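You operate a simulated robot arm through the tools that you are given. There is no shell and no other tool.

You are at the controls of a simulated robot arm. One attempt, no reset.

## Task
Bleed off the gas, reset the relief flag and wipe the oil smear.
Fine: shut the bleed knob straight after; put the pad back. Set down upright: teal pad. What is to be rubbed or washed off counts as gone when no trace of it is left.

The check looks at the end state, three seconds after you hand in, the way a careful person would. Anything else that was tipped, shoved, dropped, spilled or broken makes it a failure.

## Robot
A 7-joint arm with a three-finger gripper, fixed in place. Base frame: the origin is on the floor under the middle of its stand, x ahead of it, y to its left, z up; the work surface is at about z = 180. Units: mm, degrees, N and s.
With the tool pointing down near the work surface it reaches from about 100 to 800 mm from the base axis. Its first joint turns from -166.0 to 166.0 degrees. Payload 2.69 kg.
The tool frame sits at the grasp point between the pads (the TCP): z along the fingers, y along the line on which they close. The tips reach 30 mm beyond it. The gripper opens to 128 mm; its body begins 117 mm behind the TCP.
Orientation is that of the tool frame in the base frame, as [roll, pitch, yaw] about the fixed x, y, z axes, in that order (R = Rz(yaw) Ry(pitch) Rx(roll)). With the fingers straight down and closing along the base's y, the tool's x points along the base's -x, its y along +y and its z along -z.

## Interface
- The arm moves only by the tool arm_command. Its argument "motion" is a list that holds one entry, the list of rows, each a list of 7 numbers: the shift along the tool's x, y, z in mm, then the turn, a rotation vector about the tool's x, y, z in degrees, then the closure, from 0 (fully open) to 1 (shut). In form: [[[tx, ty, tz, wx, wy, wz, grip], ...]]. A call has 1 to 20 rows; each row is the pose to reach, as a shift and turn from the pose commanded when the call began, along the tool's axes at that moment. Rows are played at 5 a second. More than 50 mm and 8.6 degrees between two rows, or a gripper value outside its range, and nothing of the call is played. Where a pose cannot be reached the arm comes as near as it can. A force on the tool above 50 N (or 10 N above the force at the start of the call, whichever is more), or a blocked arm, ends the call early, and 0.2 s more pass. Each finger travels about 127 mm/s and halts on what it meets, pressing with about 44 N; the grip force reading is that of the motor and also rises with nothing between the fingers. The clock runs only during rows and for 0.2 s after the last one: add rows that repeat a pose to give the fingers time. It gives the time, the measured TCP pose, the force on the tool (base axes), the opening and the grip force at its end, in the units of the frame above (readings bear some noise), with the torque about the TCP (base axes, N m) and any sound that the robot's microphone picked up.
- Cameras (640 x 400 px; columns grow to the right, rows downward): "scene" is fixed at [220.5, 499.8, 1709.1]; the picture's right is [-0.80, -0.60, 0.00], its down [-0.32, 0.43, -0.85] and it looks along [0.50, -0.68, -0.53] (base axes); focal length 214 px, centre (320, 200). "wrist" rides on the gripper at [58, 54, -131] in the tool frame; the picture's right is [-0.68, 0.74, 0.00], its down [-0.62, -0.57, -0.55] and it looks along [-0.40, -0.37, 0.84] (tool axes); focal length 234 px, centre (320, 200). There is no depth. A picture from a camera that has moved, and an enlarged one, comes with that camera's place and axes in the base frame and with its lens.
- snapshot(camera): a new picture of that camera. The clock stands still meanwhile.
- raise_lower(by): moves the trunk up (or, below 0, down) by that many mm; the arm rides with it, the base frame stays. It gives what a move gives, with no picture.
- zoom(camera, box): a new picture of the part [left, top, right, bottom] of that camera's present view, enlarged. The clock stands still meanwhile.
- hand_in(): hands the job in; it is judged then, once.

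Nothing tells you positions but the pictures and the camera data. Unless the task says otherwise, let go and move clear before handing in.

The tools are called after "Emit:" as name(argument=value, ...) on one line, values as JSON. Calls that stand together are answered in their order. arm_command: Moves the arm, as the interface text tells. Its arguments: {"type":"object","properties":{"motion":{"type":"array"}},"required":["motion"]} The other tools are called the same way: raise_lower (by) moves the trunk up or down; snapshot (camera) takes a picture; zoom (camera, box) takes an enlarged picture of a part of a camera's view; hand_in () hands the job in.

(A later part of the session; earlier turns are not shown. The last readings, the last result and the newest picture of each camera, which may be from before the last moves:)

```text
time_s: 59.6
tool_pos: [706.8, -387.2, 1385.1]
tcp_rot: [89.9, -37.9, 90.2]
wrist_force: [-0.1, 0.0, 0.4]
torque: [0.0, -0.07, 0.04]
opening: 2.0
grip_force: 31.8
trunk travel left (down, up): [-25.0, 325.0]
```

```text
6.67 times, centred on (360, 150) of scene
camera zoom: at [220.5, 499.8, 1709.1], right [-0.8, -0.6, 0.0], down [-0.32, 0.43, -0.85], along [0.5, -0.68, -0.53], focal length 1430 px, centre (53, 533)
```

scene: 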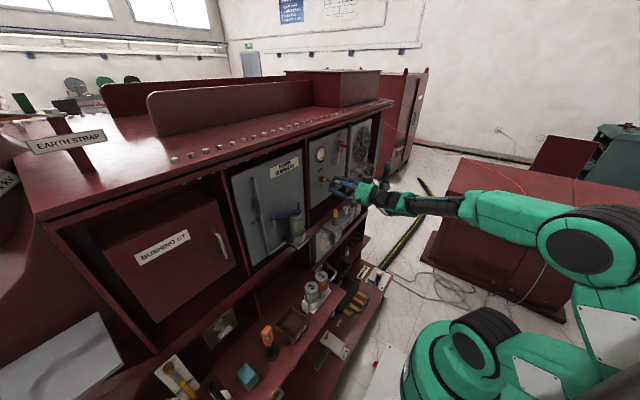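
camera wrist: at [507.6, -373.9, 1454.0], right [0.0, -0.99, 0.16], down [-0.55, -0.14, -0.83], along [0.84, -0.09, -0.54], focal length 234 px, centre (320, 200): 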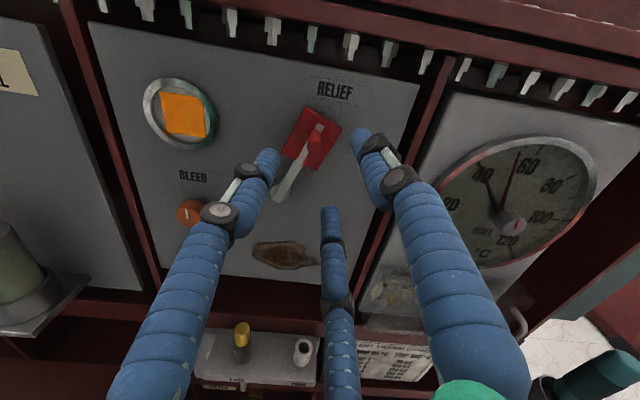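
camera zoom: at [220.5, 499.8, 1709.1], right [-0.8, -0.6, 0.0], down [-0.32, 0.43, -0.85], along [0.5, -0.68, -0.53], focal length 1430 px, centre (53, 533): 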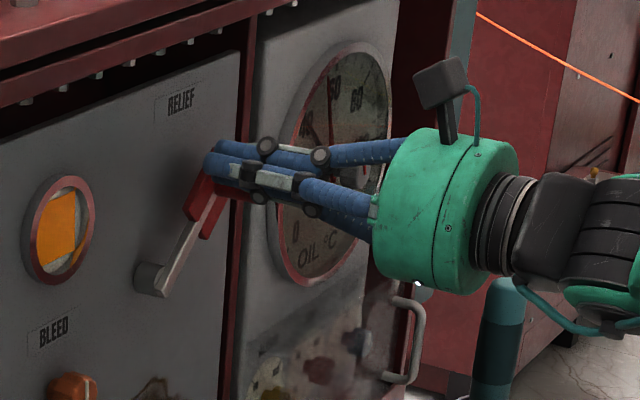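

The fist is just above and left of the peg. Pushing it down and round along the arc now.

Emit:
arm_command(motion=[[[-14, -0.5, 0, 0, 0, 0, 1], [-22, -0.6, 0, 0, 0, 0, 1], [-29.3, -0.8, 0, 0, 0, 0, 1], [-37, -2, 0, 0, 0, 0, 1], [-44.4, -3.7, 0, 0, 0, 0, 1], [-51.6, -6.5, 0, 0, 0, 0, 1], [-58.8, -9.4, 0, 0, 0, 0, 1]]])

Emit:
zoom(camera="wrist", box=[240, 80, 420, 240])

Emit:
zoom(camera="scene", box=[320, 120, 400, 180])

```text
time_s: 61.2
tool_pos: [704.0, -429.8, 1340.2]
tcp_rot: [89.8, -38.1, 90.2]
wrist_force: [0.8, -0.7, -0.4]
torque: [0.01, -0.01, -0.01]
opening: 2.2
grip_force: 31.5
trunk travel left (down, up): [-25.0, 325.0]
```

```text
2.50 times, centred on (330, 160) of wrist
camera zoom: at [574.5, -416.3, 1418.1], right [0.0, -0.99, 0.16], down [-0.55, -0.14, -0.83], along [0.84, -0.09, -0.54], focal length 585 px, centre (295, 300)
```

zoom: 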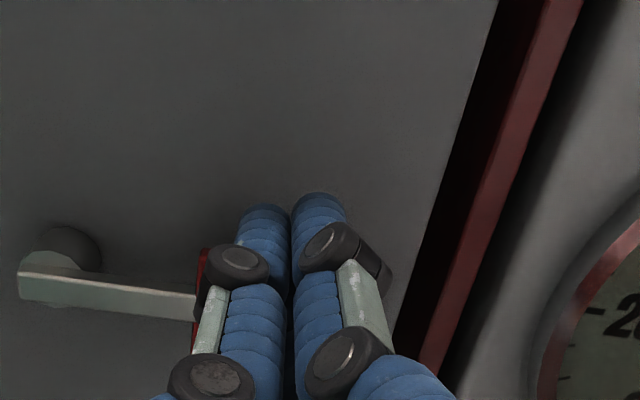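

```text
6.67 times, centred on (360, 150) of scene
camera zoom: at [220.5, 499.8, 1709.1], right [-0.8, -0.6, 0.0], down [-0.32, 0.43, -0.85], along [0.5, -0.68, -0.53], focal length 1430 px, centre (53, 533)
```

zoom: 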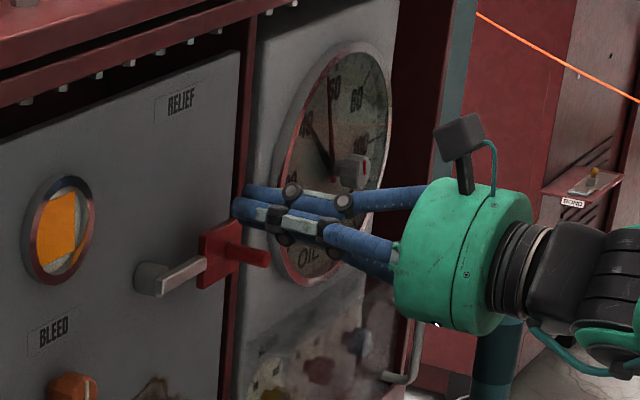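

It's nearly horizontal and still moving freely. I'll carry on until I feel the end stop.

Emit:
arm_command(motion=[[[-6.6, -4, 0, 0, 0, 0, 1], [-13.2, -8, 0, 0, 0, 0, 1], [-19, -13, 0, 0, 0, 0, 1], [-24.9, -18.1, 0, 0, 0, 0, 1], [-29.6, -24.1, 0, 0, 0, 0, 1], [-34.4, -30.1, 0, 0, 0, 0, 1]]])

Emit:
zoom(camera="wrist", box=[240, 80, 420, 240])

Emit:
zoom(camera="scene", box=[320, 120, 400, 180])

```text
time_s: 62.4
tool_pos: [705.2, -440.4, 1320.1]
tcp_rot: [88.6, -37.3, 90.7]
wrist_force: [2.9, -7.5, 12.3]
torque: [-0.08, -0.18, 0.05]
opening: 1.9
grip_force: 30.9
trunk travel left (down, up): [-25.0, 325.0]
stopped in row 5: the force on the tool passed its limit at 56 N (the readings are from after the stop); the commanded pose is now the measured one
```

```text
2.50 times, centred on (330, 160) of wrist
camera zoom: at [573.2, -425.8, 1394.8], right [0.0, -0.98, 0.18], down [-0.53, -0.15, -0.83], along [0.85, -0.1, -0.52], focal length 585 px, centre (295, 300)
```

zoom: 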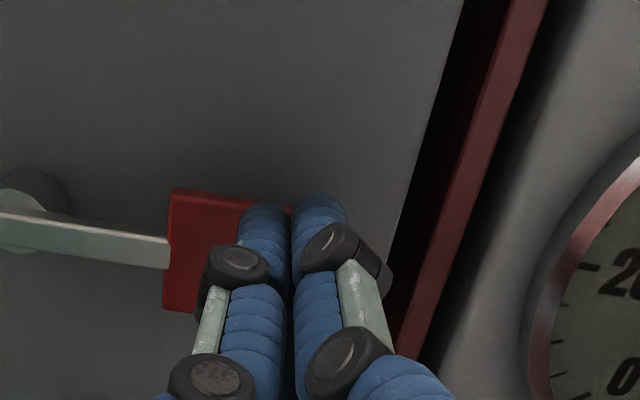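

```text
6.67 times, centred on (360, 150) of scene
camera zoom: at [220.5, 499.8, 1709.1], right [-0.8, -0.6, 0.0], down [-0.32, 0.43, -0.85], along [0.5, -0.68, -0.53], focal length 1430 px, centre (53, 533)
```

zoom: 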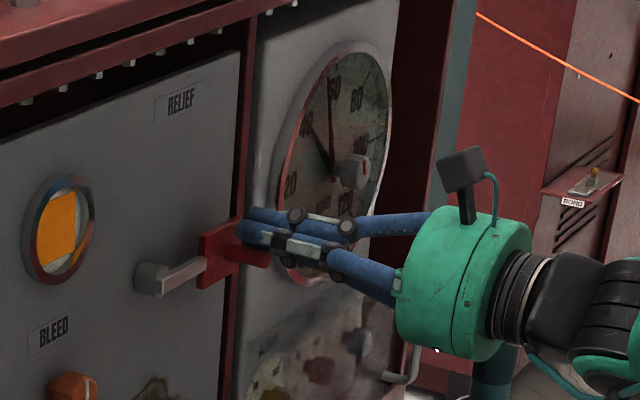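

The force rose to 56 N with the lever horizontal, so that's the end stop. I'll lift off the peg, retract and check that it stays down.

Emit:
arm_command(motion=[[[9, 12, 0, 0, 0, 0, 1], [19, 24, -2, 0, 0, 0, 1], [19, 24, -40, 0, 0, 0, 1], [19, 24, -80, 0, 0, 0, 0.8], [19, 24, -110, 0, 0, 0, 0.6], [19, 24, -110, 0, 0, 0, 0.5]]])

Emit:
snapshot(camera="wrist")

Emit:
zoom(camera="scene", box=[300, 120, 380, 190])

```text
time_s: 63.8
tool_pos: [594.6, -439.7, 1344.7]
tcp_rot: [88.9, -37.6, 90.7]
wrist_force: [0.0, -0.1, 0.1]
torque: [0.01, 0.04, -0.02]
opening: 64.0
grip_force: 0.1
trunk travel left (down, up): [-25.0, 325.0]
```

```text
taken
camera wrist: at [463.8, -425.7, 1421.3], right [0.0, -0.98, 0.17], down [-0.54, -0.14, -0.83], along [0.84, -0.09, -0.53], focal length 234 px, centre (320, 200)
```

wrist: 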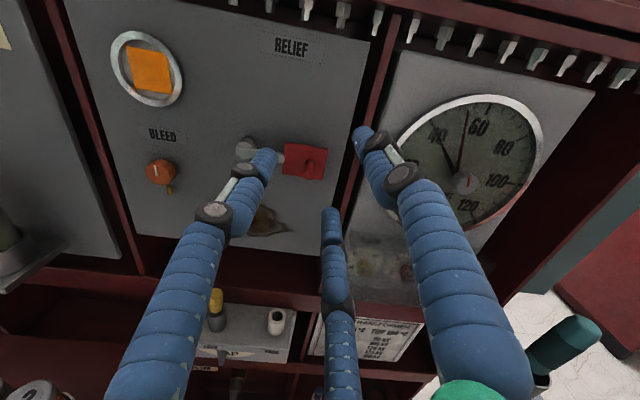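

```text
5.71 times, centred on (340, 155) of scene
camera zoom: at [220.5, 499.8, 1709.1], right [-0.8, -0.6, 0.0], down [-0.32, 0.43, -0.85], along [0.5, -0.68, -0.53], focal length 1226 px, centre (206, 457)
```

zoom: 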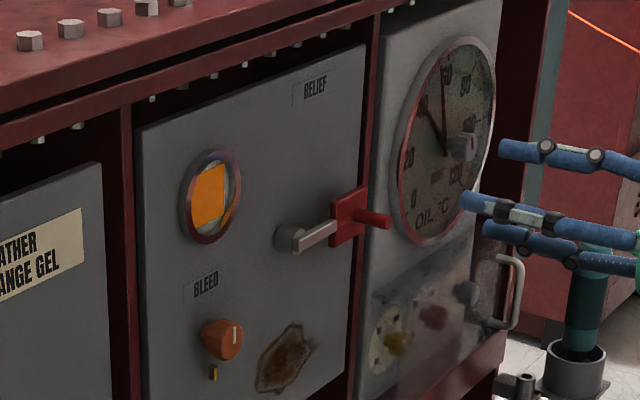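

The flag lies flat and stays down. I'll check the knob and spout closely, since I see something near the spout.

Emit:
zoom(camera="wrist", box=[120, 110, 260, 220])

Emit:
zoom(camera="scene", box=[300, 160, 350, 195])

Emit:
zoom(camera="scene", box=[200, 330, 300, 400])

```text
3.64 times, centred on (190, 165) of wrist
camera zoom: at [463.8, -425.7, 1421.3], right [0.0, -0.98, 0.17], down [-0.54, -0.14, -0.83], along [0.84, -0.09, -0.53], focal length 852 px, centre (793, 327)
```

zoom: 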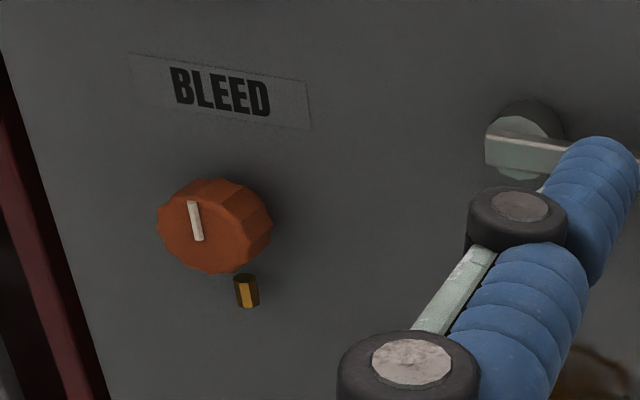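

```text
11.43 times, centred on (325, 178) of scene
camera zoom: at [220.5, 499.8, 1709.1], right [-0.8, -0.6, 0.0], down [-0.32, 0.43, -0.85], along [0.5, -0.68, -0.53], focal length 2451 px, centre (263, 457)
```

zoom: 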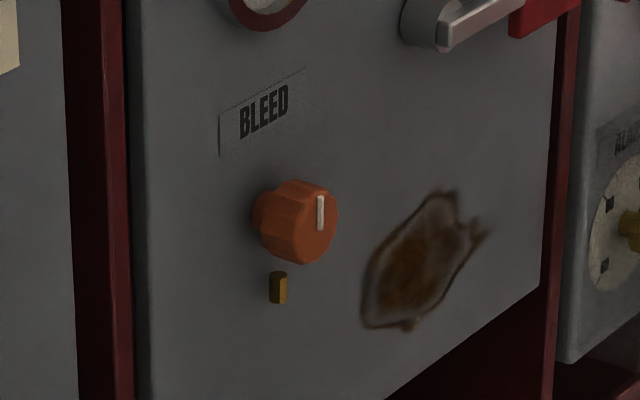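

```text
5.71 times, centred on (250, 365) of scene
camera zoom: at [220.5, 499.8, 1709.1], right [-0.8, -0.6, 0.0], down [-0.32, 0.43, -0.85], along [0.5, -0.68, -0.53], focal length 1226 px, centre (720, -743)
```

zoom: 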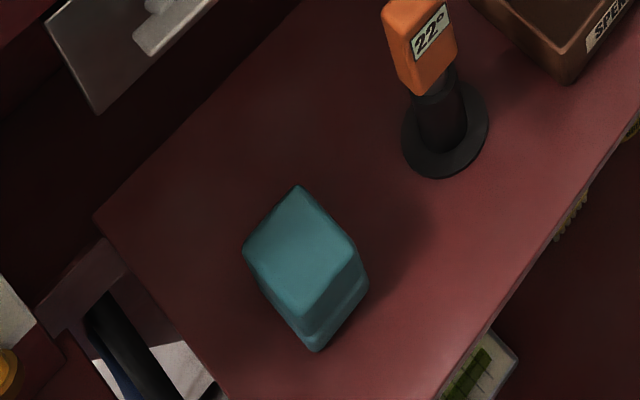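

The knob is shut and clean, and the flag is reset. Next is the pad, a teal block of roughly 50×40×55 mm on the shelf near (600, 410). I'll pull back and travel left in front of the cabinet at a safe distance.

Emit:
arm_command(motion=[[[0, 0, -40, 0, 0, 0, 0.5], [20, -20, -75, 0, 0, -8, 0.5], [50, -48, -80, 0, 0, -16, 0.5], [80, -75, -85, 0, 0, -24, 0.5], [110, -100, -90, 0, 0, -32, 0.5], [140, -125, -95, 0, 0, -38, 0.5], [140, -125, -95, 0, 0, -38, 0.5]]])

Emit:
snapshot(camera="scene")

Emit:
snapshot(camera="wrist")

```text
time_s: 65.0
tool_pos: [501.9, -362.1, 1229.4]
tcp_rot: [95.3, -17.0, 85.4]
wrist_force: [0.6, 0.7, -0.3]
torque: [-0.02, -0.03, -0.01]
opening: 64.0
grip_force: 0.0
trunk travel left (down, up): [-25.0, 325.0]
stopped in row 5: the arm was blocked; the commanded pose is now the measured one
```

```text
taken
```

scene: 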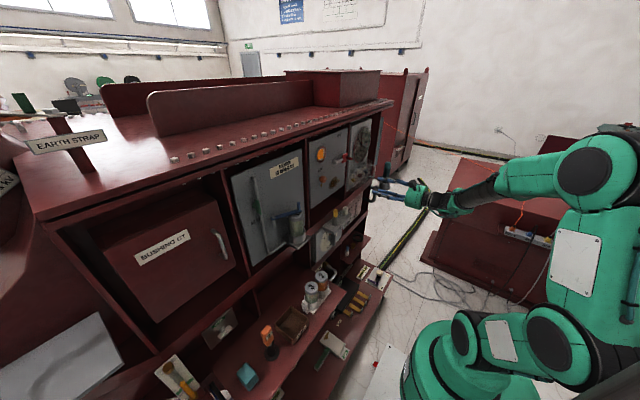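

```text
taken
camera wrist: at [382.1, -316.3, 1308.3], right [0.0, -0.86, 0.5], down [-0.63, -0.39, -0.67], along [0.78, -0.32, -0.55], focal length 234 px, centre (320, 200)
```

wrist: 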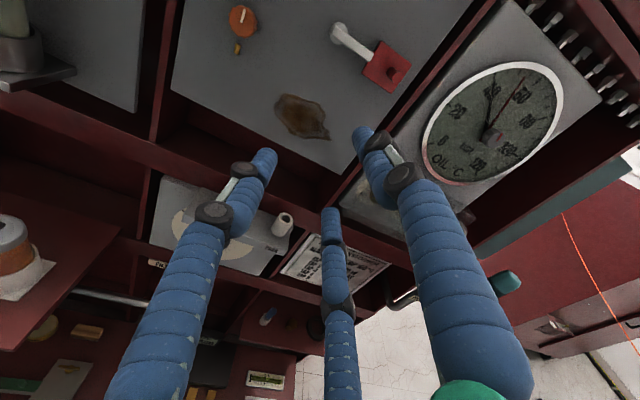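

The arm hit its close-in limit again, again with no contact. The smear is fully visible from here, so I'll measure it while I'm at it.

Emit:
zoom(camera="wrist", box=[220, 60, 400, 180])

```text
3.33 times, centred on (310, 120) of wrist
camera zoom: at [382.1, -316.3, 1308.3], right [0.0, -0.86, 0.5], down [-0.63, -0.39, -0.67], along [0.78, -0.32, -0.55], focal length 781 px, centre (353, 467)
```

zoom: 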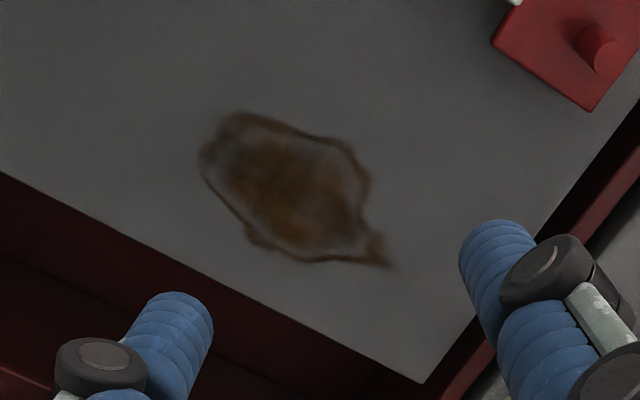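

The smear spans about y -314 to -423 and z 1141 to 1204 on the panel. Next I'll raise the hand while tilting the tool downward, ready to carry it over to the pad.

Emit:
arm_command(motion=[[[13, 7.5, 0.1, 7.7, -0.95, -1.5, 0.5], [26, 15, 0.2, 15.4, -1.9, -3, 0.5], [39, 22.5, 0.4, 23.1, -2.8, -4.4, 0.5], [52, 30, 0.5, 30.8, -3.8, -5.9, 0.5], [65, 38, 0.6, 38.5, -4.7, -7.4, 0.5], [78, 45, 0.8, 46.2, -5.7, -8.9, 0.5], [91, 53, 0.9, 53.9, -6.6, -10.4, 0.5], [104, 60, 1, 61.6, -7.6, -11.9, 0.5], [117, 68, 1.1, 69.3, -8.5, -13.3, 0.5], [130, 75, 1.3, 77, -9.5, -14.8, 0.5], [143, 83, 1.4, 84.7, -10.4, -16.3, 0.5], [143, 83, 1.4, 84.7, -10.4, -16.3, 0.5]]])

Emit:
snapshot(camera="scene")

```text
time_s: 67.6
tool_pos: [521.4, -250.6, 1352.6]
tcp_rot: [-179.9, 0.3, 90.0]
wrist_force: [0.1, 0.2, -0.6]
torque: [0.01, 0.06, 0.0]
opening: 64.0
grip_force: 0.1
trunk travel left (down, up): [-25.0, 325.0]
```

```text
taken
```

scene: 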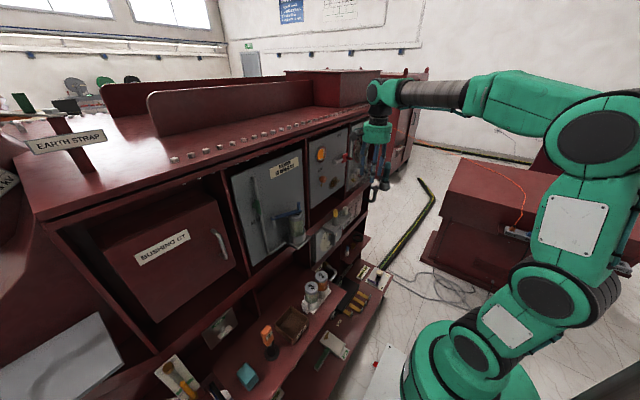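

The tool points straight down now. I'll carry the hand left at this height, well in front of everything, toward the pad's shelf.

Emit:
arm_command(motion=[[[45, -3, 0, 0, 0, 0, 0.3], [90, -6, 0, 0, 0, 0, 0.3], [135, -9, 0, 0, 0, 0, 0.3], [180, -12, 0, 0, 0, 0, 0.3], [225, -15, 0, 0, 0, 0, 0.3], [270, -18, 0, 0, 0, 0, 0.3], [315, -20, 0, 0, 0, 0, 0.3], [360, -20, 0, 0, 0, 0, 0.3], [400, -20, 0, 0, 0, 0, 0.3], [440, -20, 0, 0, 0, 0, 0.3], [480, -20, 0, 0, 0, 0, 0.3], [520, -20, 20, 0, 0, 0, 0.3]]])

Emit:
snapshot(camera="scene")

Emit:
snapshot(camera="wrist")

```text
time_s: 70.2
tool_pos: [503.0, 269.4, 1329.3]
tcp_rot: [179.9, 0.3, 90.1]
wrist_force: [-0.7, -0.7, 0.2]
torque: [0.02, 0.0, -0.02]
opening: 89.3
grip_force: 0.2
trunk travel left (down, up): [-25.0, 325.0]
```

```text
taken
```

scene: 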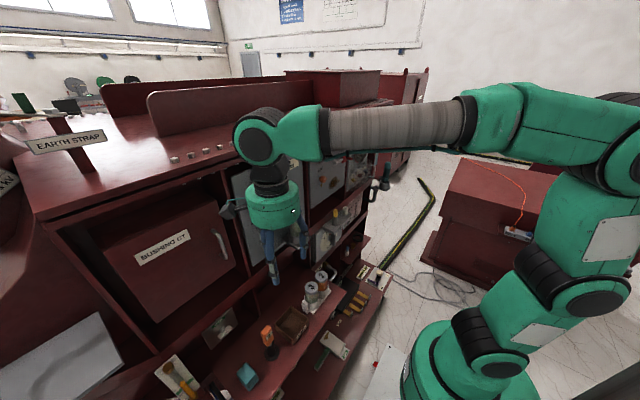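

```text
taken
camera wrist: at [557.3, 328.1, 1459.4], right [0.74, -0.68, 0.0], down [-0.57, -0.61, 0.55], along [-0.37, -0.41, -0.83], focal length 234 px, centre (320, 200)
```

wrist: 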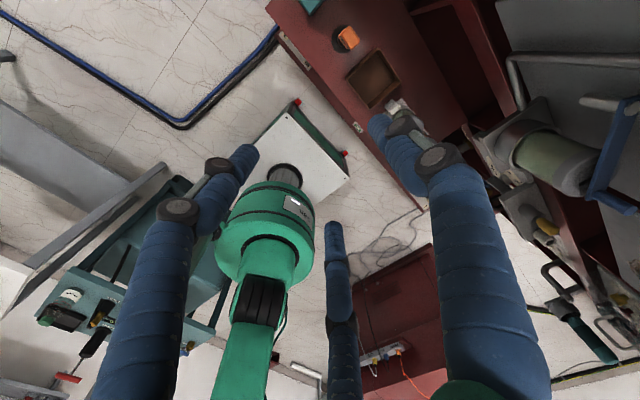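

The pad is at the edge of view. I'll move further left, forward and down to get above it.

Emit:
arm_command(motion=[[[27, 12, 36, 0, 0, 0, 0.3], [54, 24, 72, 0, 0, 0, 0.3], [80, 36, 108, 0, 0, 0, 0.3], [106, 47, 144, 0, 0, 0, 0.3], [131, 57, 180, 0, 0, 0, 0.3], [131, 57, 180, 0, 0, 0, 0.3]]])

Emit:
snapshot(camera="wrist")

Emit:
snapshot(camera="scene")

```text
time_s: 71.6
tool_pos: [561.8, 401.2, 1148.5]
tcp_rot: [179.9, 0.2, 90.0]
wrist_force: [0.1, 0.0, -1.7]
torque: [-0.05, 0.03, 0.0]
opening: 89.6
grip_force: 0.1
trunk travel left (down, up): [-25.0, 325.0]
```

```text
taken
camera wrist: at [616.0, 460.6, 1278.2], right [0.74, -0.68, 0.0], down [-0.57, -0.61, 0.55], along [-0.37, -0.41, -0.83], focal length 234 px, centre (320, 200)
```

wrist: 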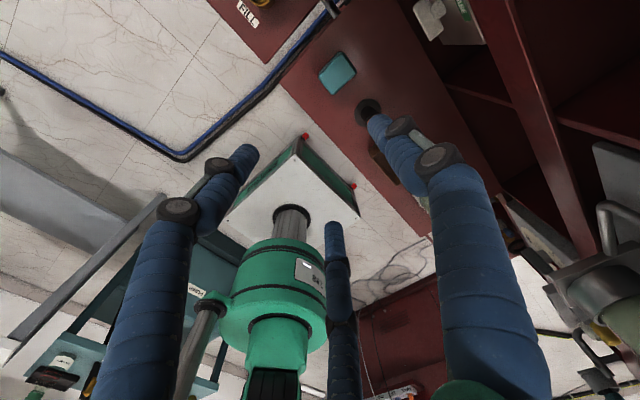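

```text
taken
```

scene: 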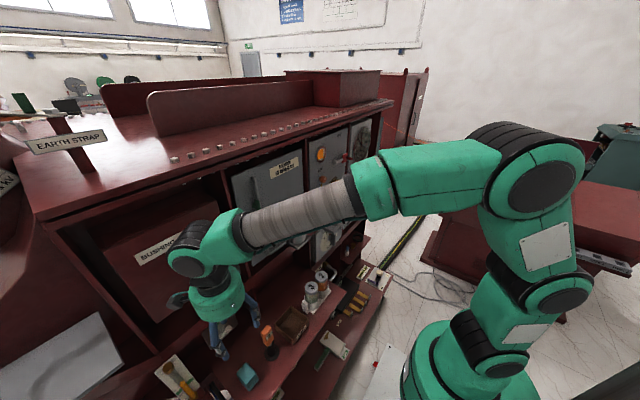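

Emit:
zoom(camera="wrist", box=[270, 20, 420, 140])

Emit:
zoom(camera="scene", box=[200, 330, 300, 400])

```text
3.33 times, centred on (345, 80) of wrist
camera zoom: at [616.0, 460.6, 1278.2], right [0.74, -0.68, 0.0], down [-0.57, -0.61, 0.55], along [-0.37, -0.41, -0.83], focal length 781 px, centre (237, 600)
```

zoom: 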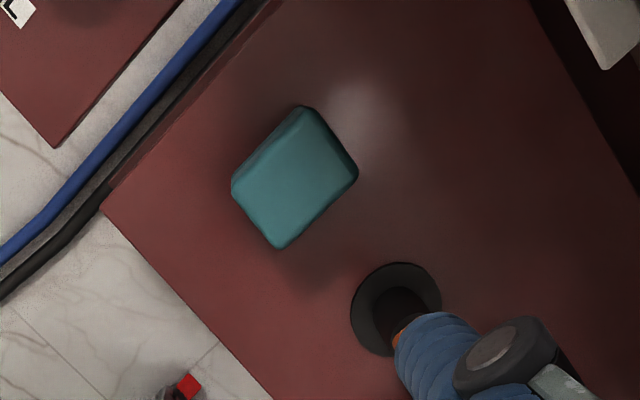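

```text
5.71 times, centred on (250, 365) of scene
camera zoom: at [220.5, 499.8, 1709.1], right [-0.8, -0.6, 0.0], down [-0.32, 0.43, -0.85], along [0.5, -0.68, -0.53], focal length 1226 px, centre (720, -743)
```

zoom: 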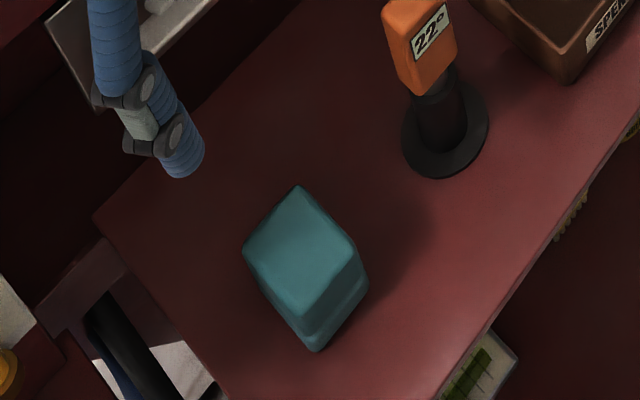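

The pad's top is at about (613, 411, 782), and the orange gauge stands about 110 mm to its right. I'll descend to just above the pad and check again before gripping.

Emit:
arm_command(motion=[[[1.5, 9, 42, 0, 0, 0, 0.38], [3, 17, 84, 0, 0, 0, 0.38], [4.5, 26, 126, 0, 0, 0, 0.38], [6, 34, 168, 0, 0, 0, 0.38], [7.5, 42, 208, 0, 0, 0, 0.38], [9, 50, 245, 0, 0, 0, 0.38], [9, 50, 245, 0, 0, 0, 0.38]]])

Emit:
snapshot(camera="wrist")

Emit:
zoom(camera="scene", box=[180, 300, 300, 400])

```text
time_s: 73.2
tool_pos: [608.9, 410.4, 906.5]
tcp_rot: [-180.0, 0.2, 90.1]
wrist_force: [-0.4, -0.7, 0.1]
torque: [0.0, 0.01, 0.01]
opening: 79.4
grip_force: 0.1
trunk travel left (down, up): [-25.0, 325.0]
```

```text
taken
camera wrist: at [663.6, 470.1, 1035.2], right [0.74, -0.68, 0.0], down [-0.57, -0.61, 0.55], along [-0.37, -0.41, -0.83], focal length 234 px, centre (320, 200)
```

wrist: 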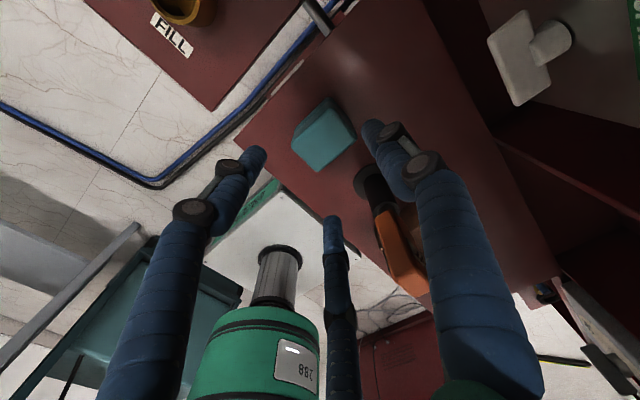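

```text
4.00 times, centred on (240, 350) of scene
camera zoom: at [220.5, 499.8, 1709.1], right [-0.8, -0.6, 0.0], down [-0.32, 0.43, -0.85], along [0.5, -0.68, -0.53], focal length 858 px, centre (640, -400)
```

zoom: 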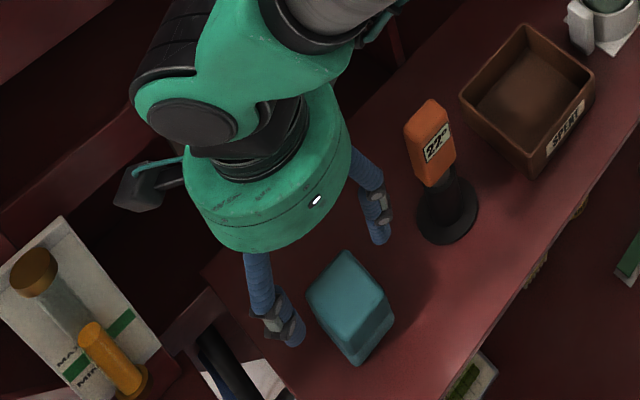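

Emit:
zoom(camera="wrist", box=[240, 80, 400, 200])

```text
3.33 times, centred on (320, 140) of wrist
camera zoom: at [663.6, 470.1, 1035.2], right [0.74, -0.68, 0.0], down [-0.57, -0.61, 0.55], along [-0.37, -0.41, -0.83], focal length 781 px, centre (320, 400)
```

zoom: 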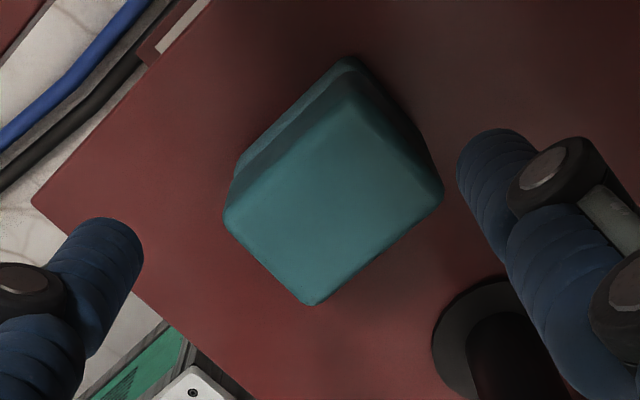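

I'll lower partway with a small correction, and use a closer view to fix the pad's height and centre.

Emit:
arm_command(motion=[[[-2.5, -0.7, 18, 0, 0, 0, 0.38], [-5, -1.4, 36, 0, 0, 0, 0.38], [-5.5, -1.5, 52, 0, 0, 0, 0.38], [-5.5, -1.5, 52, 0, 0, 0, 0.38]]])

Emit:
zoom(camera="wrist", box=[240, 80, 400, 200])

Emit:
zoom(camera="scene", box=[200, 330, 280, 400])

```text
time_s: 74.2
tool_pos: [606.6, 403.0, 854.1]
tcp_rot: [179.8, 0.3, 90.0]
wrist_force: [0.6, -0.2, -0.3]
torque: [-0.04, 0.01, -0.03]
opening: 79.4
grip_force: 0.1
trunk travel left (down, up): [-25.0, 325.0]
```

```text
3.33 times, centred on (320, 140) of wrist
camera zoom: at [660.8, 462.8, 983.6], right [0.74, -0.68, 0.0], down [-0.57, -0.61, 0.55], along [-0.37, -0.41, -0.83], focal length 781 px, centre (320, 400)
```

zoom: 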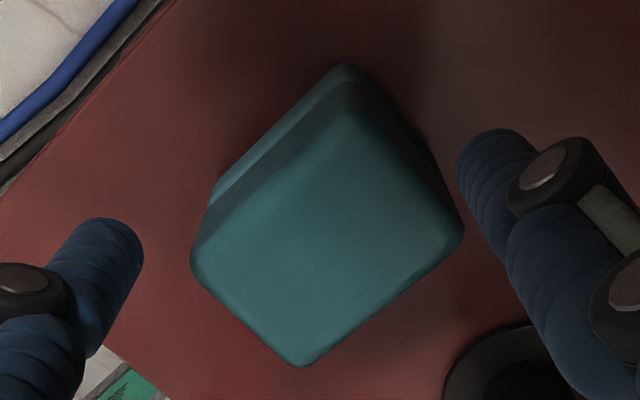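

```text
5.71 times, centred on (240, 365) of scene
camera zoom: at [220.5, 499.8, 1709.1], right [-0.8, -0.6, 0.0], down [-0.32, 0.43, -0.85], along [0.5, -0.68, -0.53], focal length 1226 px, centre (777, -743)
```

zoom: 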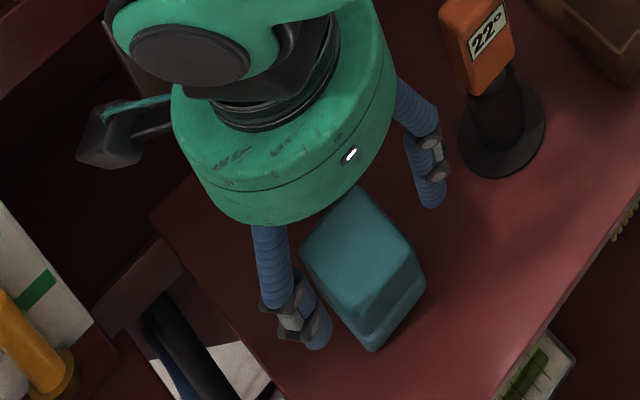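

The pad measures about 57×41 mm on top, is centred under the hand, and its top is near z≈780. I'll lower until the fingers straddle its upper half, then grip.

Emit:
arm_command(motion=[[[-0.5, 0.3, 18, 0, 0, 0, 0.38], [-1, 0.6, 36, 0, 0, 0, 0.38], [-1.2, 0.7, 53, 0, 0, 0, 0.38], [-1.2, 0.7, 68, 0, 0, 0, 0.38], [-1.2, 0.7, 68, 0, 0, 0, 0.38]]])

Emit:
snapshot(camera="wrist")

Emit:
zoom(camera="scene", box=[200, 330, 280, 400])

```text
time_s: 75.4
tool_pos: [608.3, 401.0, 784.7]
tcp_rot: [179.9, 0.2, 90.0]
wrist_force: [-0.1, -0.9, -0.3]
torque: [0.0, 0.0, 0.01]
opening: 79.3
grip_force: 0.0
trunk travel left (down, up): [-25.0, 325.0]
```

```text
taken
camera wrist: at [661.9, 459.6, 914.6], right [0.74, -0.68, 0.01], down [-0.57, -0.61, 0.55], along [-0.37, -0.41, -0.83], focal length 234 px, centre (320, 200)
```

wrist: 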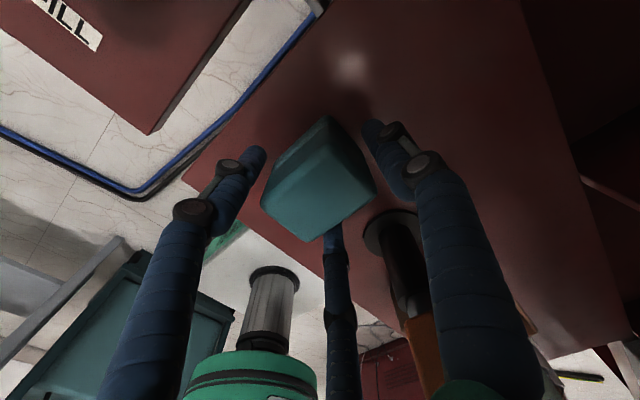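

```text
5.71 times, centred on (240, 365) of scene
camera zoom: at [220.5, 499.8, 1709.1], right [-0.8, -0.6, 0.0], down [-0.32, 0.43, -0.85], along [0.5, -0.68, -0.53], focal length 1226 px, centre (777, -743)
```

zoom: 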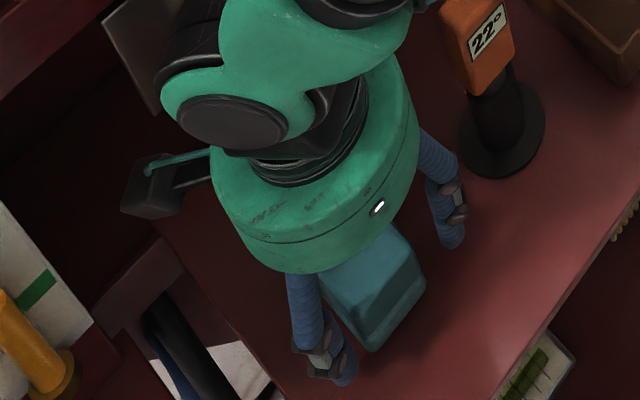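

The pad is centred between the fingers at the right depth. Closing the grip.

Emit:
arm_command(motion=[[[0, 0, 0, 0, 0, 0, 0.5], [0, 0, 0, 0, 0, 0, 0.65], [0, 0, 0, 0, 0, 0, 0.8], [0, 0, 0, 0, 0, 0, 0.8], [0, 0, 0, 0, 0, 0, 0.8]]])

Emit:
snapshot(camera="wrist")

Emit:
zoom(camera="scene", box=[200, 330, 280, 400])

```text
time_s: 76.6
tool_pos: [607.3, 400.0, 784.2]
tcp_rot: [179.9, 0.3, 89.9]
wrist_force: [0.4, 0.2, 0.3]
torque: [-0.05, 0.0, 0.01]
opening: 52.8
grip_force: 44.1
trunk travel left (down, up): [-25.0, 325.0]
```

```text
taken
camera wrist: at [661.8, 459.6, 914.8], right [0.74, -0.68, 0.01], down [-0.57, -0.61, 0.55], along [-0.37, -0.41, -0.83], focal length 234 px, centre (320, 200)
```

wrist: 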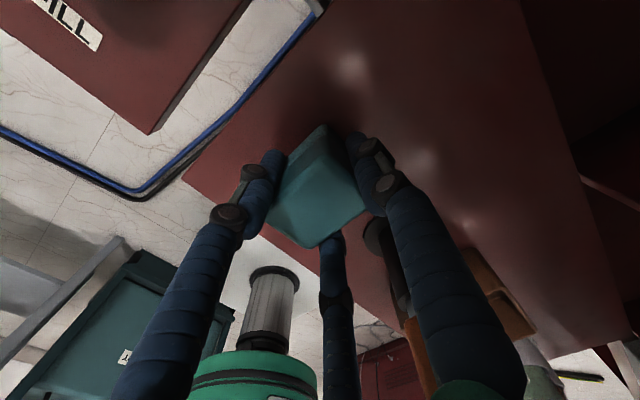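

```text
5.71 times, centred on (240, 365) of scene
camera zoom: at [220.5, 499.8, 1709.1], right [-0.8, -0.6, 0.0], down [-0.32, 0.43, -0.85], along [0.5, -0.68, -0.53], focal length 1226 px, centre (777, -743)
```

zoom: 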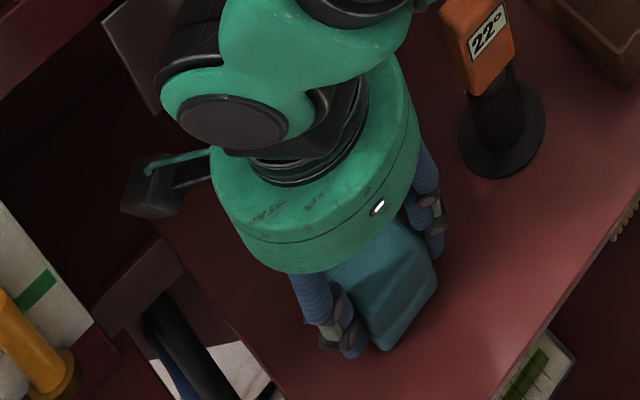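

The pad is held at a 53 mm opening with full grip force. Lifting straight up and checking.

Emit:
arm_command(motion=[[[0, 0, -10, 0, 0, 0, 0.8], [0, 0, -30, 0, 0, 0, 0.8], [0, 0, -60, 0, 0, 0, 0.8], [0, 0, -95, 0, 0, 0, 0.8], [0, 0, -130, 0, 0, 0, 0.8], [0, 0, -170, 0, 0, 0, 0.8]]])

Emit:
snapshot(camera="wrist")

Emit:
zoom(camera="scene", box=[160, 260, 300, 400])

```text
time_s: 78.0
tool_pos: [605.6, 401.1, 954.1]
tcp_rot: [-180.0, 0.4, 89.9]
wrist_force: [0.4, 0.2, 0.0]
torque: [-0.01, 0.02, 0.03]
opening: 52.8
grip_force: 43.9
trunk travel left (down, up): [-25.0, 325.0]
```

```text
taken
camera wrist: at [660.7, 460.2, 1084.1], right [0.74, -0.68, 0.0], down [-0.57, -0.61, 0.55], along [-0.37, -0.41, -0.83], focal length 234 px, centre (320, 200)
```

wrist: 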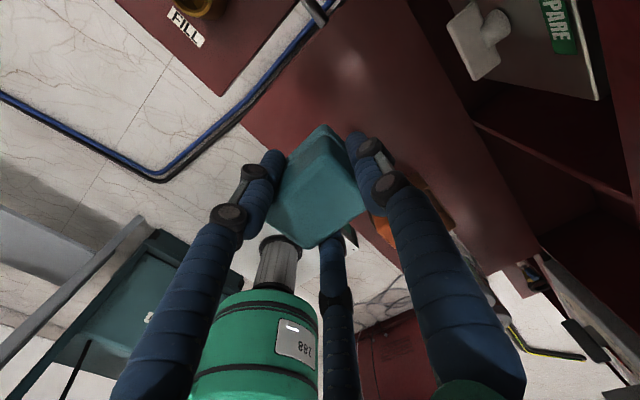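

```text
2.86 times, centred on (230, 330) of scene
camera zoom: at [220.5, 499.8, 1709.1], right [-0.8, -0.6, 0.0], down [-0.32, 0.43, -0.85], along [0.5, -0.68, -0.53], focal length 613 px, centre (577, -171)
```

zoom: 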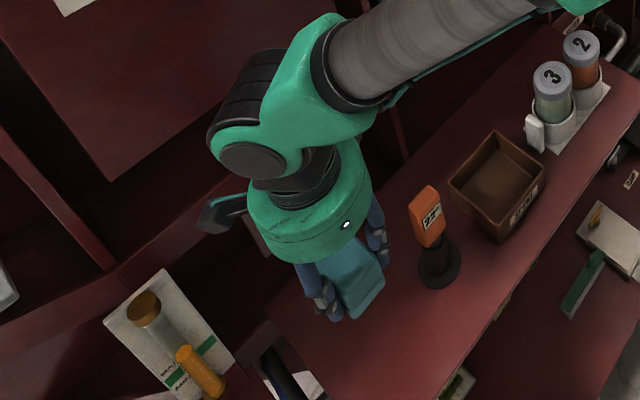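

The pad came up cleanly. I'll retrace the same safe route back toward the panel.

Emit:
arm_command(motion=[[[0, -10, -44, 0, 0, 0, 0.8], [0, -20, -88, 0, 0, 0, 0.8], [0, -30, -132, 0, 0, 0, 0.8], [0, -40, -170, 0, 0, 0, 0.8], [-10, -47, -205, 0, 0, 0, 0.8], [-32, -57, -240, 0, 0, 0, 0.8], [-56, -67, -275, 0, 0, 0, 0.8], [-80, -77, -310, 0, 0, 0, 0.8], [-104, -87, -340, 0, 0, 0, 0.8], [-132, -97, -370, 0, 0, 0, 0.8]]])

Emit:
arm_command(motion=[[[-45, 2, -2, 0, 0, 0, 0.8], [-90, 4, -4, 0, 0, 0, 0.8], [-135, 6, -6, 0, 0, 0, 0.8], [-180, 8, -8, 0, 0, 0, 0.8], [-225, 10, -10, 0, 0, 0, 0.8], [-270, 12, -12, 0, 0, 0, 0.8], [-315, 14, -14, 0, 0, 0, 0.8], [-360, 16, -16, 0, 0, 0, 0.8], [-405, 18, -18, 0, 0, 0, 0.8], [-450, 20, -20, 0, 0, 0, 0.8], [-490, 20, -22, 0, 0, 0, 0.8], [-520, 20, -22, 0, 0, 0, 0.8]]])

Emit:
snapshot(camera="scene")

Emit:
snapshot(camera="wrist")

```text
time_s: 80.2
tool_pos: [509.7, 268.3, 1324.8]
tcp_rot: [179.8, 0.3, 90.0]
wrist_force: [-0.2, 0.3, -0.2]
torque: [-0.02, -0.01, 0.0]
opening: 52.6
grip_force: 43.6
trunk travel left (down, up): [-25.0, 325.0]
```

```text
time_s: 82.8
tool_pos: [530.8, -248.1, 1349.0]
tcp_rot: [180.0, 0.3, 90.2]
wrist_force: [0.9, 0.7, -1.2]
torque: [0.0, 0.0, -0.01]
opening: 53.0
grip_force: 43.6
trunk travel left (down, up): [-25.0, 325.0]
```

```text
taken
```

scene: 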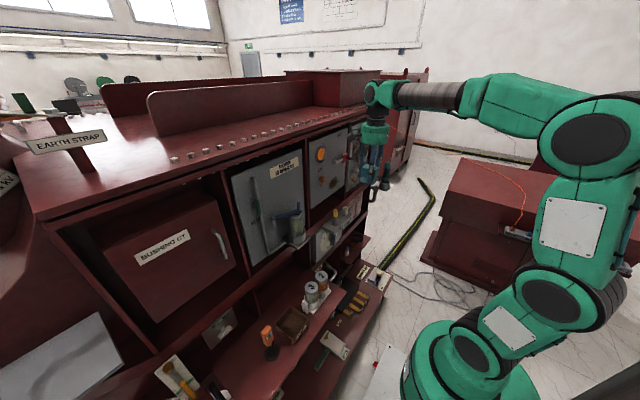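

```text
taken
camera wrist: at [583.7, -188.2, 1479.1], right [0.74, -0.68, 0.0], down [-0.57, -0.61, 0.55], along [-0.37, -0.41, -0.83], focal length 234 px, centre (320, 200)
```

wrist: 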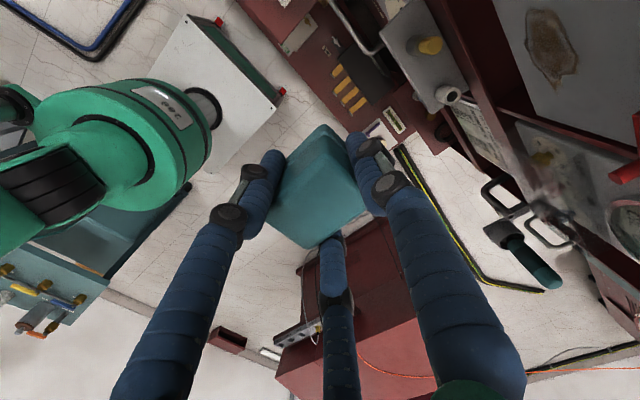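

The pad is still firmly held. I'll tilt the tool forward again so the pad's bottom face points at the panel, level with the smear but well short of it.

Emit:
arm_command(motion=[[[-11, 7, 8, -8.2, 0, 0, 0.8], [-22, 14, 18, -16.4, 0, 0, 0.8], [-33, 21, 30, -24.6, 0, 0, 0.8], [-44, 28, 44, -32.8, 0, 0, 0.8], [-55, 35, 58, -41, 0, 0, 0.8], [-66, 42, 73, -49.2, 0, 0, 0.8], [-77, 49, 88, -57.4, 0, 0, 0.8], [-88, 56, 104, -65.6, 0, 0, 0.8], [-99, 63, 120, -73.8, 0, 0, 0.8], [-110, 69, 136, -82, 0, 0, 0.8], [-121, 75, 150, -90, 0, 0, 0.8], [-121, 75, 150, -90, 0, 0, 0.8]]])

Emit:
snapshot(camera="wrist")

Emit:
snapshot(camera="scene")

```text
time_s: 85.4
tool_pos: [604.6, -371.9, 1194.7]
tcp_rot: [90.1, -0.1, 90.0]
wrist_force: [-0.1, -0.8, -0.6]
torque: [-0.01, -0.06, 0.09]
opening: 52.6
grip_force: 43.8
trunk travel left (down, up): [-25.0, 325.0]
```

```text
taken
camera wrist: at [475.5, -314.0, 1247.7], right [0.0, -0.68, 0.74], down [-0.55, -0.61, -0.56], along [0.83, -0.41, -0.37], focal length 234 px, centre (320, 200)
```

wrist: 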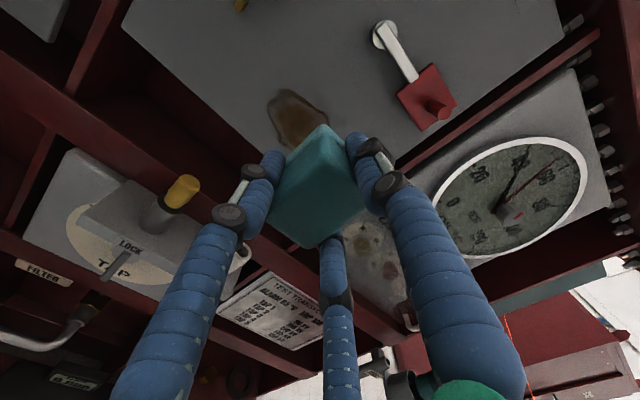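

```text
taken
```

scene: 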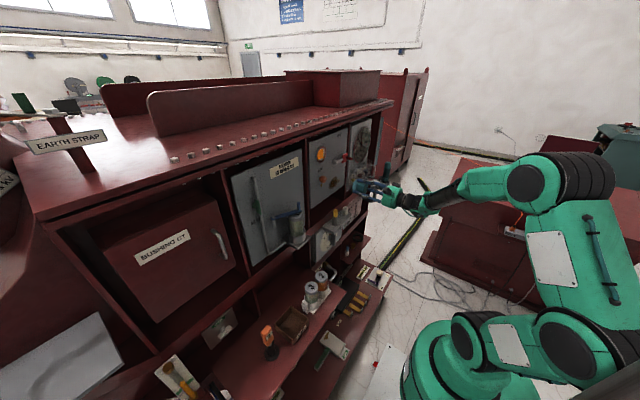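

The tool points squarely at the panel with the pad's face forward. I'll move up to the left end of the smear, stopping just short of the surface.

Emit:
arm_command(motion=[[[16, -3, 25, 0, 0, 0, 0.8], [32, -5, 50, 0, 0, 0, 0.8], [47, -8, 80, 0, 0, 0, 0.8], [47, -8, 88, 0, 0, 0, 0.8]]])

Emit:
snapshot(camera="wrist")

Emit:
zoom(camera="scene", box=[300, 150, 380, 210])

```text
time_s: 86.4
tool_pos: [693.6, -321.9, 1191.1]
tcp_rot: [89.9, 0.3, 90.0]
wrist_force: [-0.2, -0.2, -1.0]
torque: [-0.02, 0.04, -0.03]
opening: 52.3
grip_force: 44.7
trunk travel left (down, up): [-25.0, 325.0]
```

```text
taken
camera wrist: at [563.6, -263.3, 1243.6], right [0.0, -0.67, 0.74], down [-0.55, -0.62, -0.56], along [0.84, -0.41, -0.37], focal length 234 px, centre (320, 200)
```

wrist: 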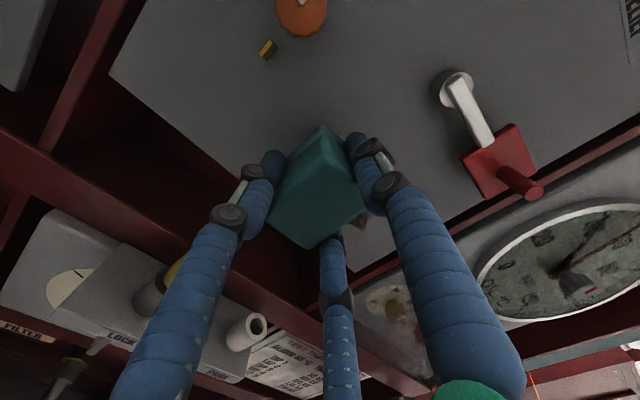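

```text
6.67 times, centred on (340, 180) of scene
camera zoom: at [220.5, 499.8, 1709.1], right [-0.8, -0.6, 0.0], down [-0.32, 0.43, -0.85], along [0.5, -0.68, -0.53], focal length 1430 px, centre (187, 333)
```

zoom: 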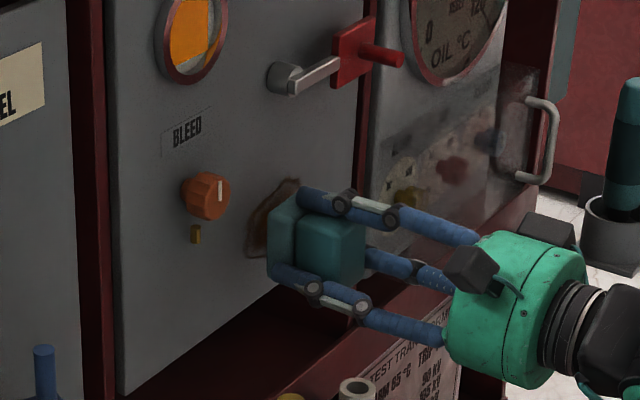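

Very close now. I'll feel forward in small steps until I sense light contact.

Emit:
arm_command(motion=[[[0, 0, 4, 0, 0, 0, 0.8], [0, 0, 8, 0, 0, 0, 0.8], [0, 0, 8, 0, 0, 0, 0.8]]])

Emit:
arm_command(motion=[[[0, 0, 2, 0, 0, 0, 0.8], [0, 0, 4, 0, 0, 0, 0.8], [0, 0, 4, 0, 0, 0, 0.8]]])

Emit:
arm_command(motion=[[[0, 0, 1, 0, 0, 0, 0.8], [0, 0, 2, 0, 0, 0, 0.8], [0, 0, 2, 0, 0, 0, 0.8]]])

```text
time_s: 87.2
tool_pos: [702.3, -323.8, 1191.4]
tcp_rot: [89.9, 0.4, 89.9]
wrist_force: [0.5, 0.4, -0.5]
torque: [-0.01, 0.03, -0.02]
opening: 52.5
grip_force: 43.6
trunk travel left (down, up): [-25.0, 325.0]
```

```text
time_s: 88.0
tool_pos: [705.4, -323.3, 1193.0]
tcp_rot: [89.9, 0.3, 90.0]
wrist_force: [0.0, 0.1, -0.6]
torque: [-0.03, 0.02, -0.01]
opening: 52.5
grip_force: 43.9
trunk travel left (down, up): [-25.0, 325.0]
```

```text
time_s: 88.8
tool_pos: [707.6, -323.6, 1192.5]
tcp_rot: [89.8, 0.4, 89.9]
wrist_force: [0.4, 0.2, 0.1]
torque: [-0.01, 0.01, 0.0]
opening: 52.4
grip_force: 44.0
trunk travel left (down, up): [-25.0, 325.0]
```

Emit:
arm_command(motion=[[[0, 0, 1, 0, 0, 0, 0.8], [0, 0, 2, 0, 0, 0, 0.8], [0, 0, 2, 0, 0, 0, 0.8]]])

Emit:
arm_command(motion=[[[0, 0, 1, 0, 0, 0, 0.8], [0, 0, 2, 0, 0, 0, 0.8], [0, 0, 2, 0, 0, 0, 0.8]]])

Emit:
arm_command(motion=[[[0, 0, 1, 0, 0, 0, 0.8], [0, 0, 1.5, 0, 0, 0, 0.8], [0, 0, 1.5, 0, 0, 0, 0.8]]])

Emit:
zoom(camera="scene", box=[300, 150, 380, 210])

```text
time_s: 89.6
tool_pos: [710.2, -322.8, 1193.1]
tcp_rot: [89.9, 0.3, 90.1]
wrist_force: [0.2, -0.4, -0.6]
torque: [0.0, 0.04, 0.01]
opening: 52.7
grip_force: 44.3
trunk travel left (down, up): [-25.0, 325.0]
```

```text
time_s: 90.4
tool_pos: [711.8, -322.9, 1192.5]
tcp_rot: [89.9, 0.3, 90.0]
wrist_force: [0.0, -0.3, 0.0]
torque: [-0.03, 0.02, -0.02]
opening: 52.4
grip_force: 44.3
trunk travel left (down, up): [-25.0, 325.0]
```

```text
time_s: 91.2
tool_pos: [711.9, -323.8, 1191.6]
tcp_rot: [89.9, 0.2, 90.0]
wrist_force: [-1.9, -0.2, 0.1]
torque: [-0.01, -0.01, -0.01]
opening: 52.7
grip_force: 44.4
trunk travel left (down, up): [-25.0, 325.0]
```

```text
6.67 times, centred on (340, 180) of scene
camera zoom: at [220.5, 499.8, 1709.1], right [-0.8, -0.6, 0.0], down [-0.32, 0.43, -0.85], along [0.5, -0.68, -0.53], focal length 1430 px, centre (187, 333)
```

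zoom: 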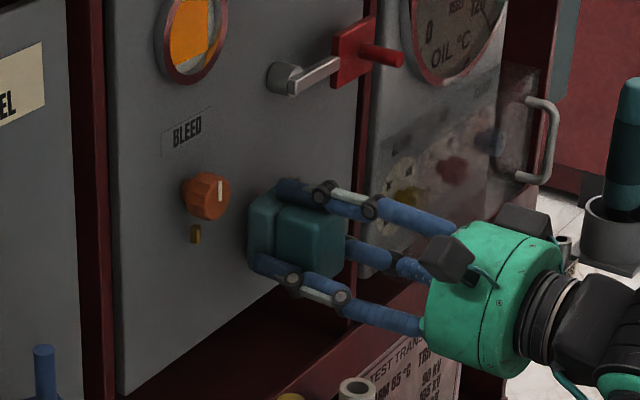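

Light contact at x≈712. I'll press about 1.5 mm further and sweep right across the upper half of the smear.

Emit:
arm_command(motion=[[[0, 0, 1, 0, 0, 0, 0.8], [0, 0, 1.8, 0, 0, 0, 0.8], [-10, 0, 1.8, 0, 0, 0, 0.8], [-20, 0, 1.8, 0, 0, 0, 0.8], [-30, 0, 1.8, 0, 0, 0, 0.8], [-40, 0, 1.8, 0, 0, 0, 0.8], [-50, 0, 1.8, 0, 0, 0, 0.8], [-60, 0, 1.8, 0, 0, 0, 0.8], [-70, 0, 1.8, 0, 0, 0, 0.8], [-80, 0, 1.8, 0, 0, 0, 0.8], [-90, 0, 1.8, 0, 0, 0, 0.8], [-97, 0, 1.8, 0, 0, 0, 0.8]]])

Emit:
zoom(camera="scene", box=[300, 150, 380, 210])

Emit:
snapshot(camera="wrist")

```text
time_s: 93.8
tool_pos: [717.1, -418.6, 1192.3]
tcp_rot: [89.9, 0.3, 90.1]
wrist_force: [0.5, 0.3, -0.5]
torque: [-0.04, 0.03, -0.01]
opening: 52.3
grip_force: 44.0
trunk travel left (down, up): [-25.0, 325.0]
```

```text
6.67 times, centred on (340, 180) of scene
camera zoom: at [220.5, 499.8, 1709.1], right [-0.8, -0.6, 0.0], down [-0.32, 0.43, -0.85], along [0.5, -0.68, -0.53], focal length 1430 px, centre (187, 333)
```

zoom: 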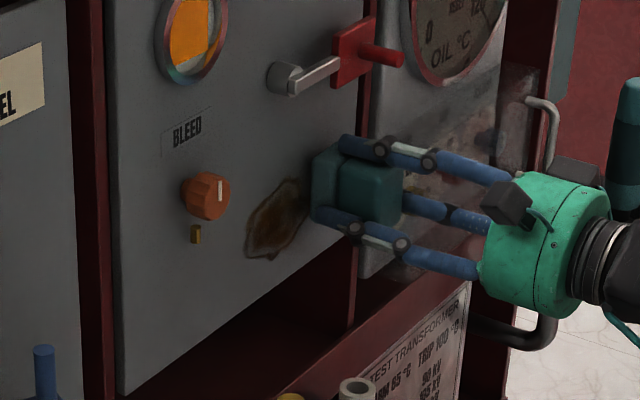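

```text
taken
camera wrist: at [586.1, -360.7, 1244.6], right [0.0, -0.67, 0.74], down [-0.55, -0.62, -0.56], along [0.84, -0.41, -0.37], focal length 234 px, centre (320, 200)
```

wrist: 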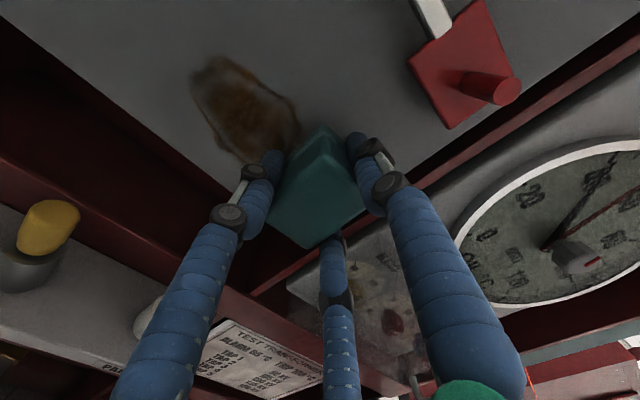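

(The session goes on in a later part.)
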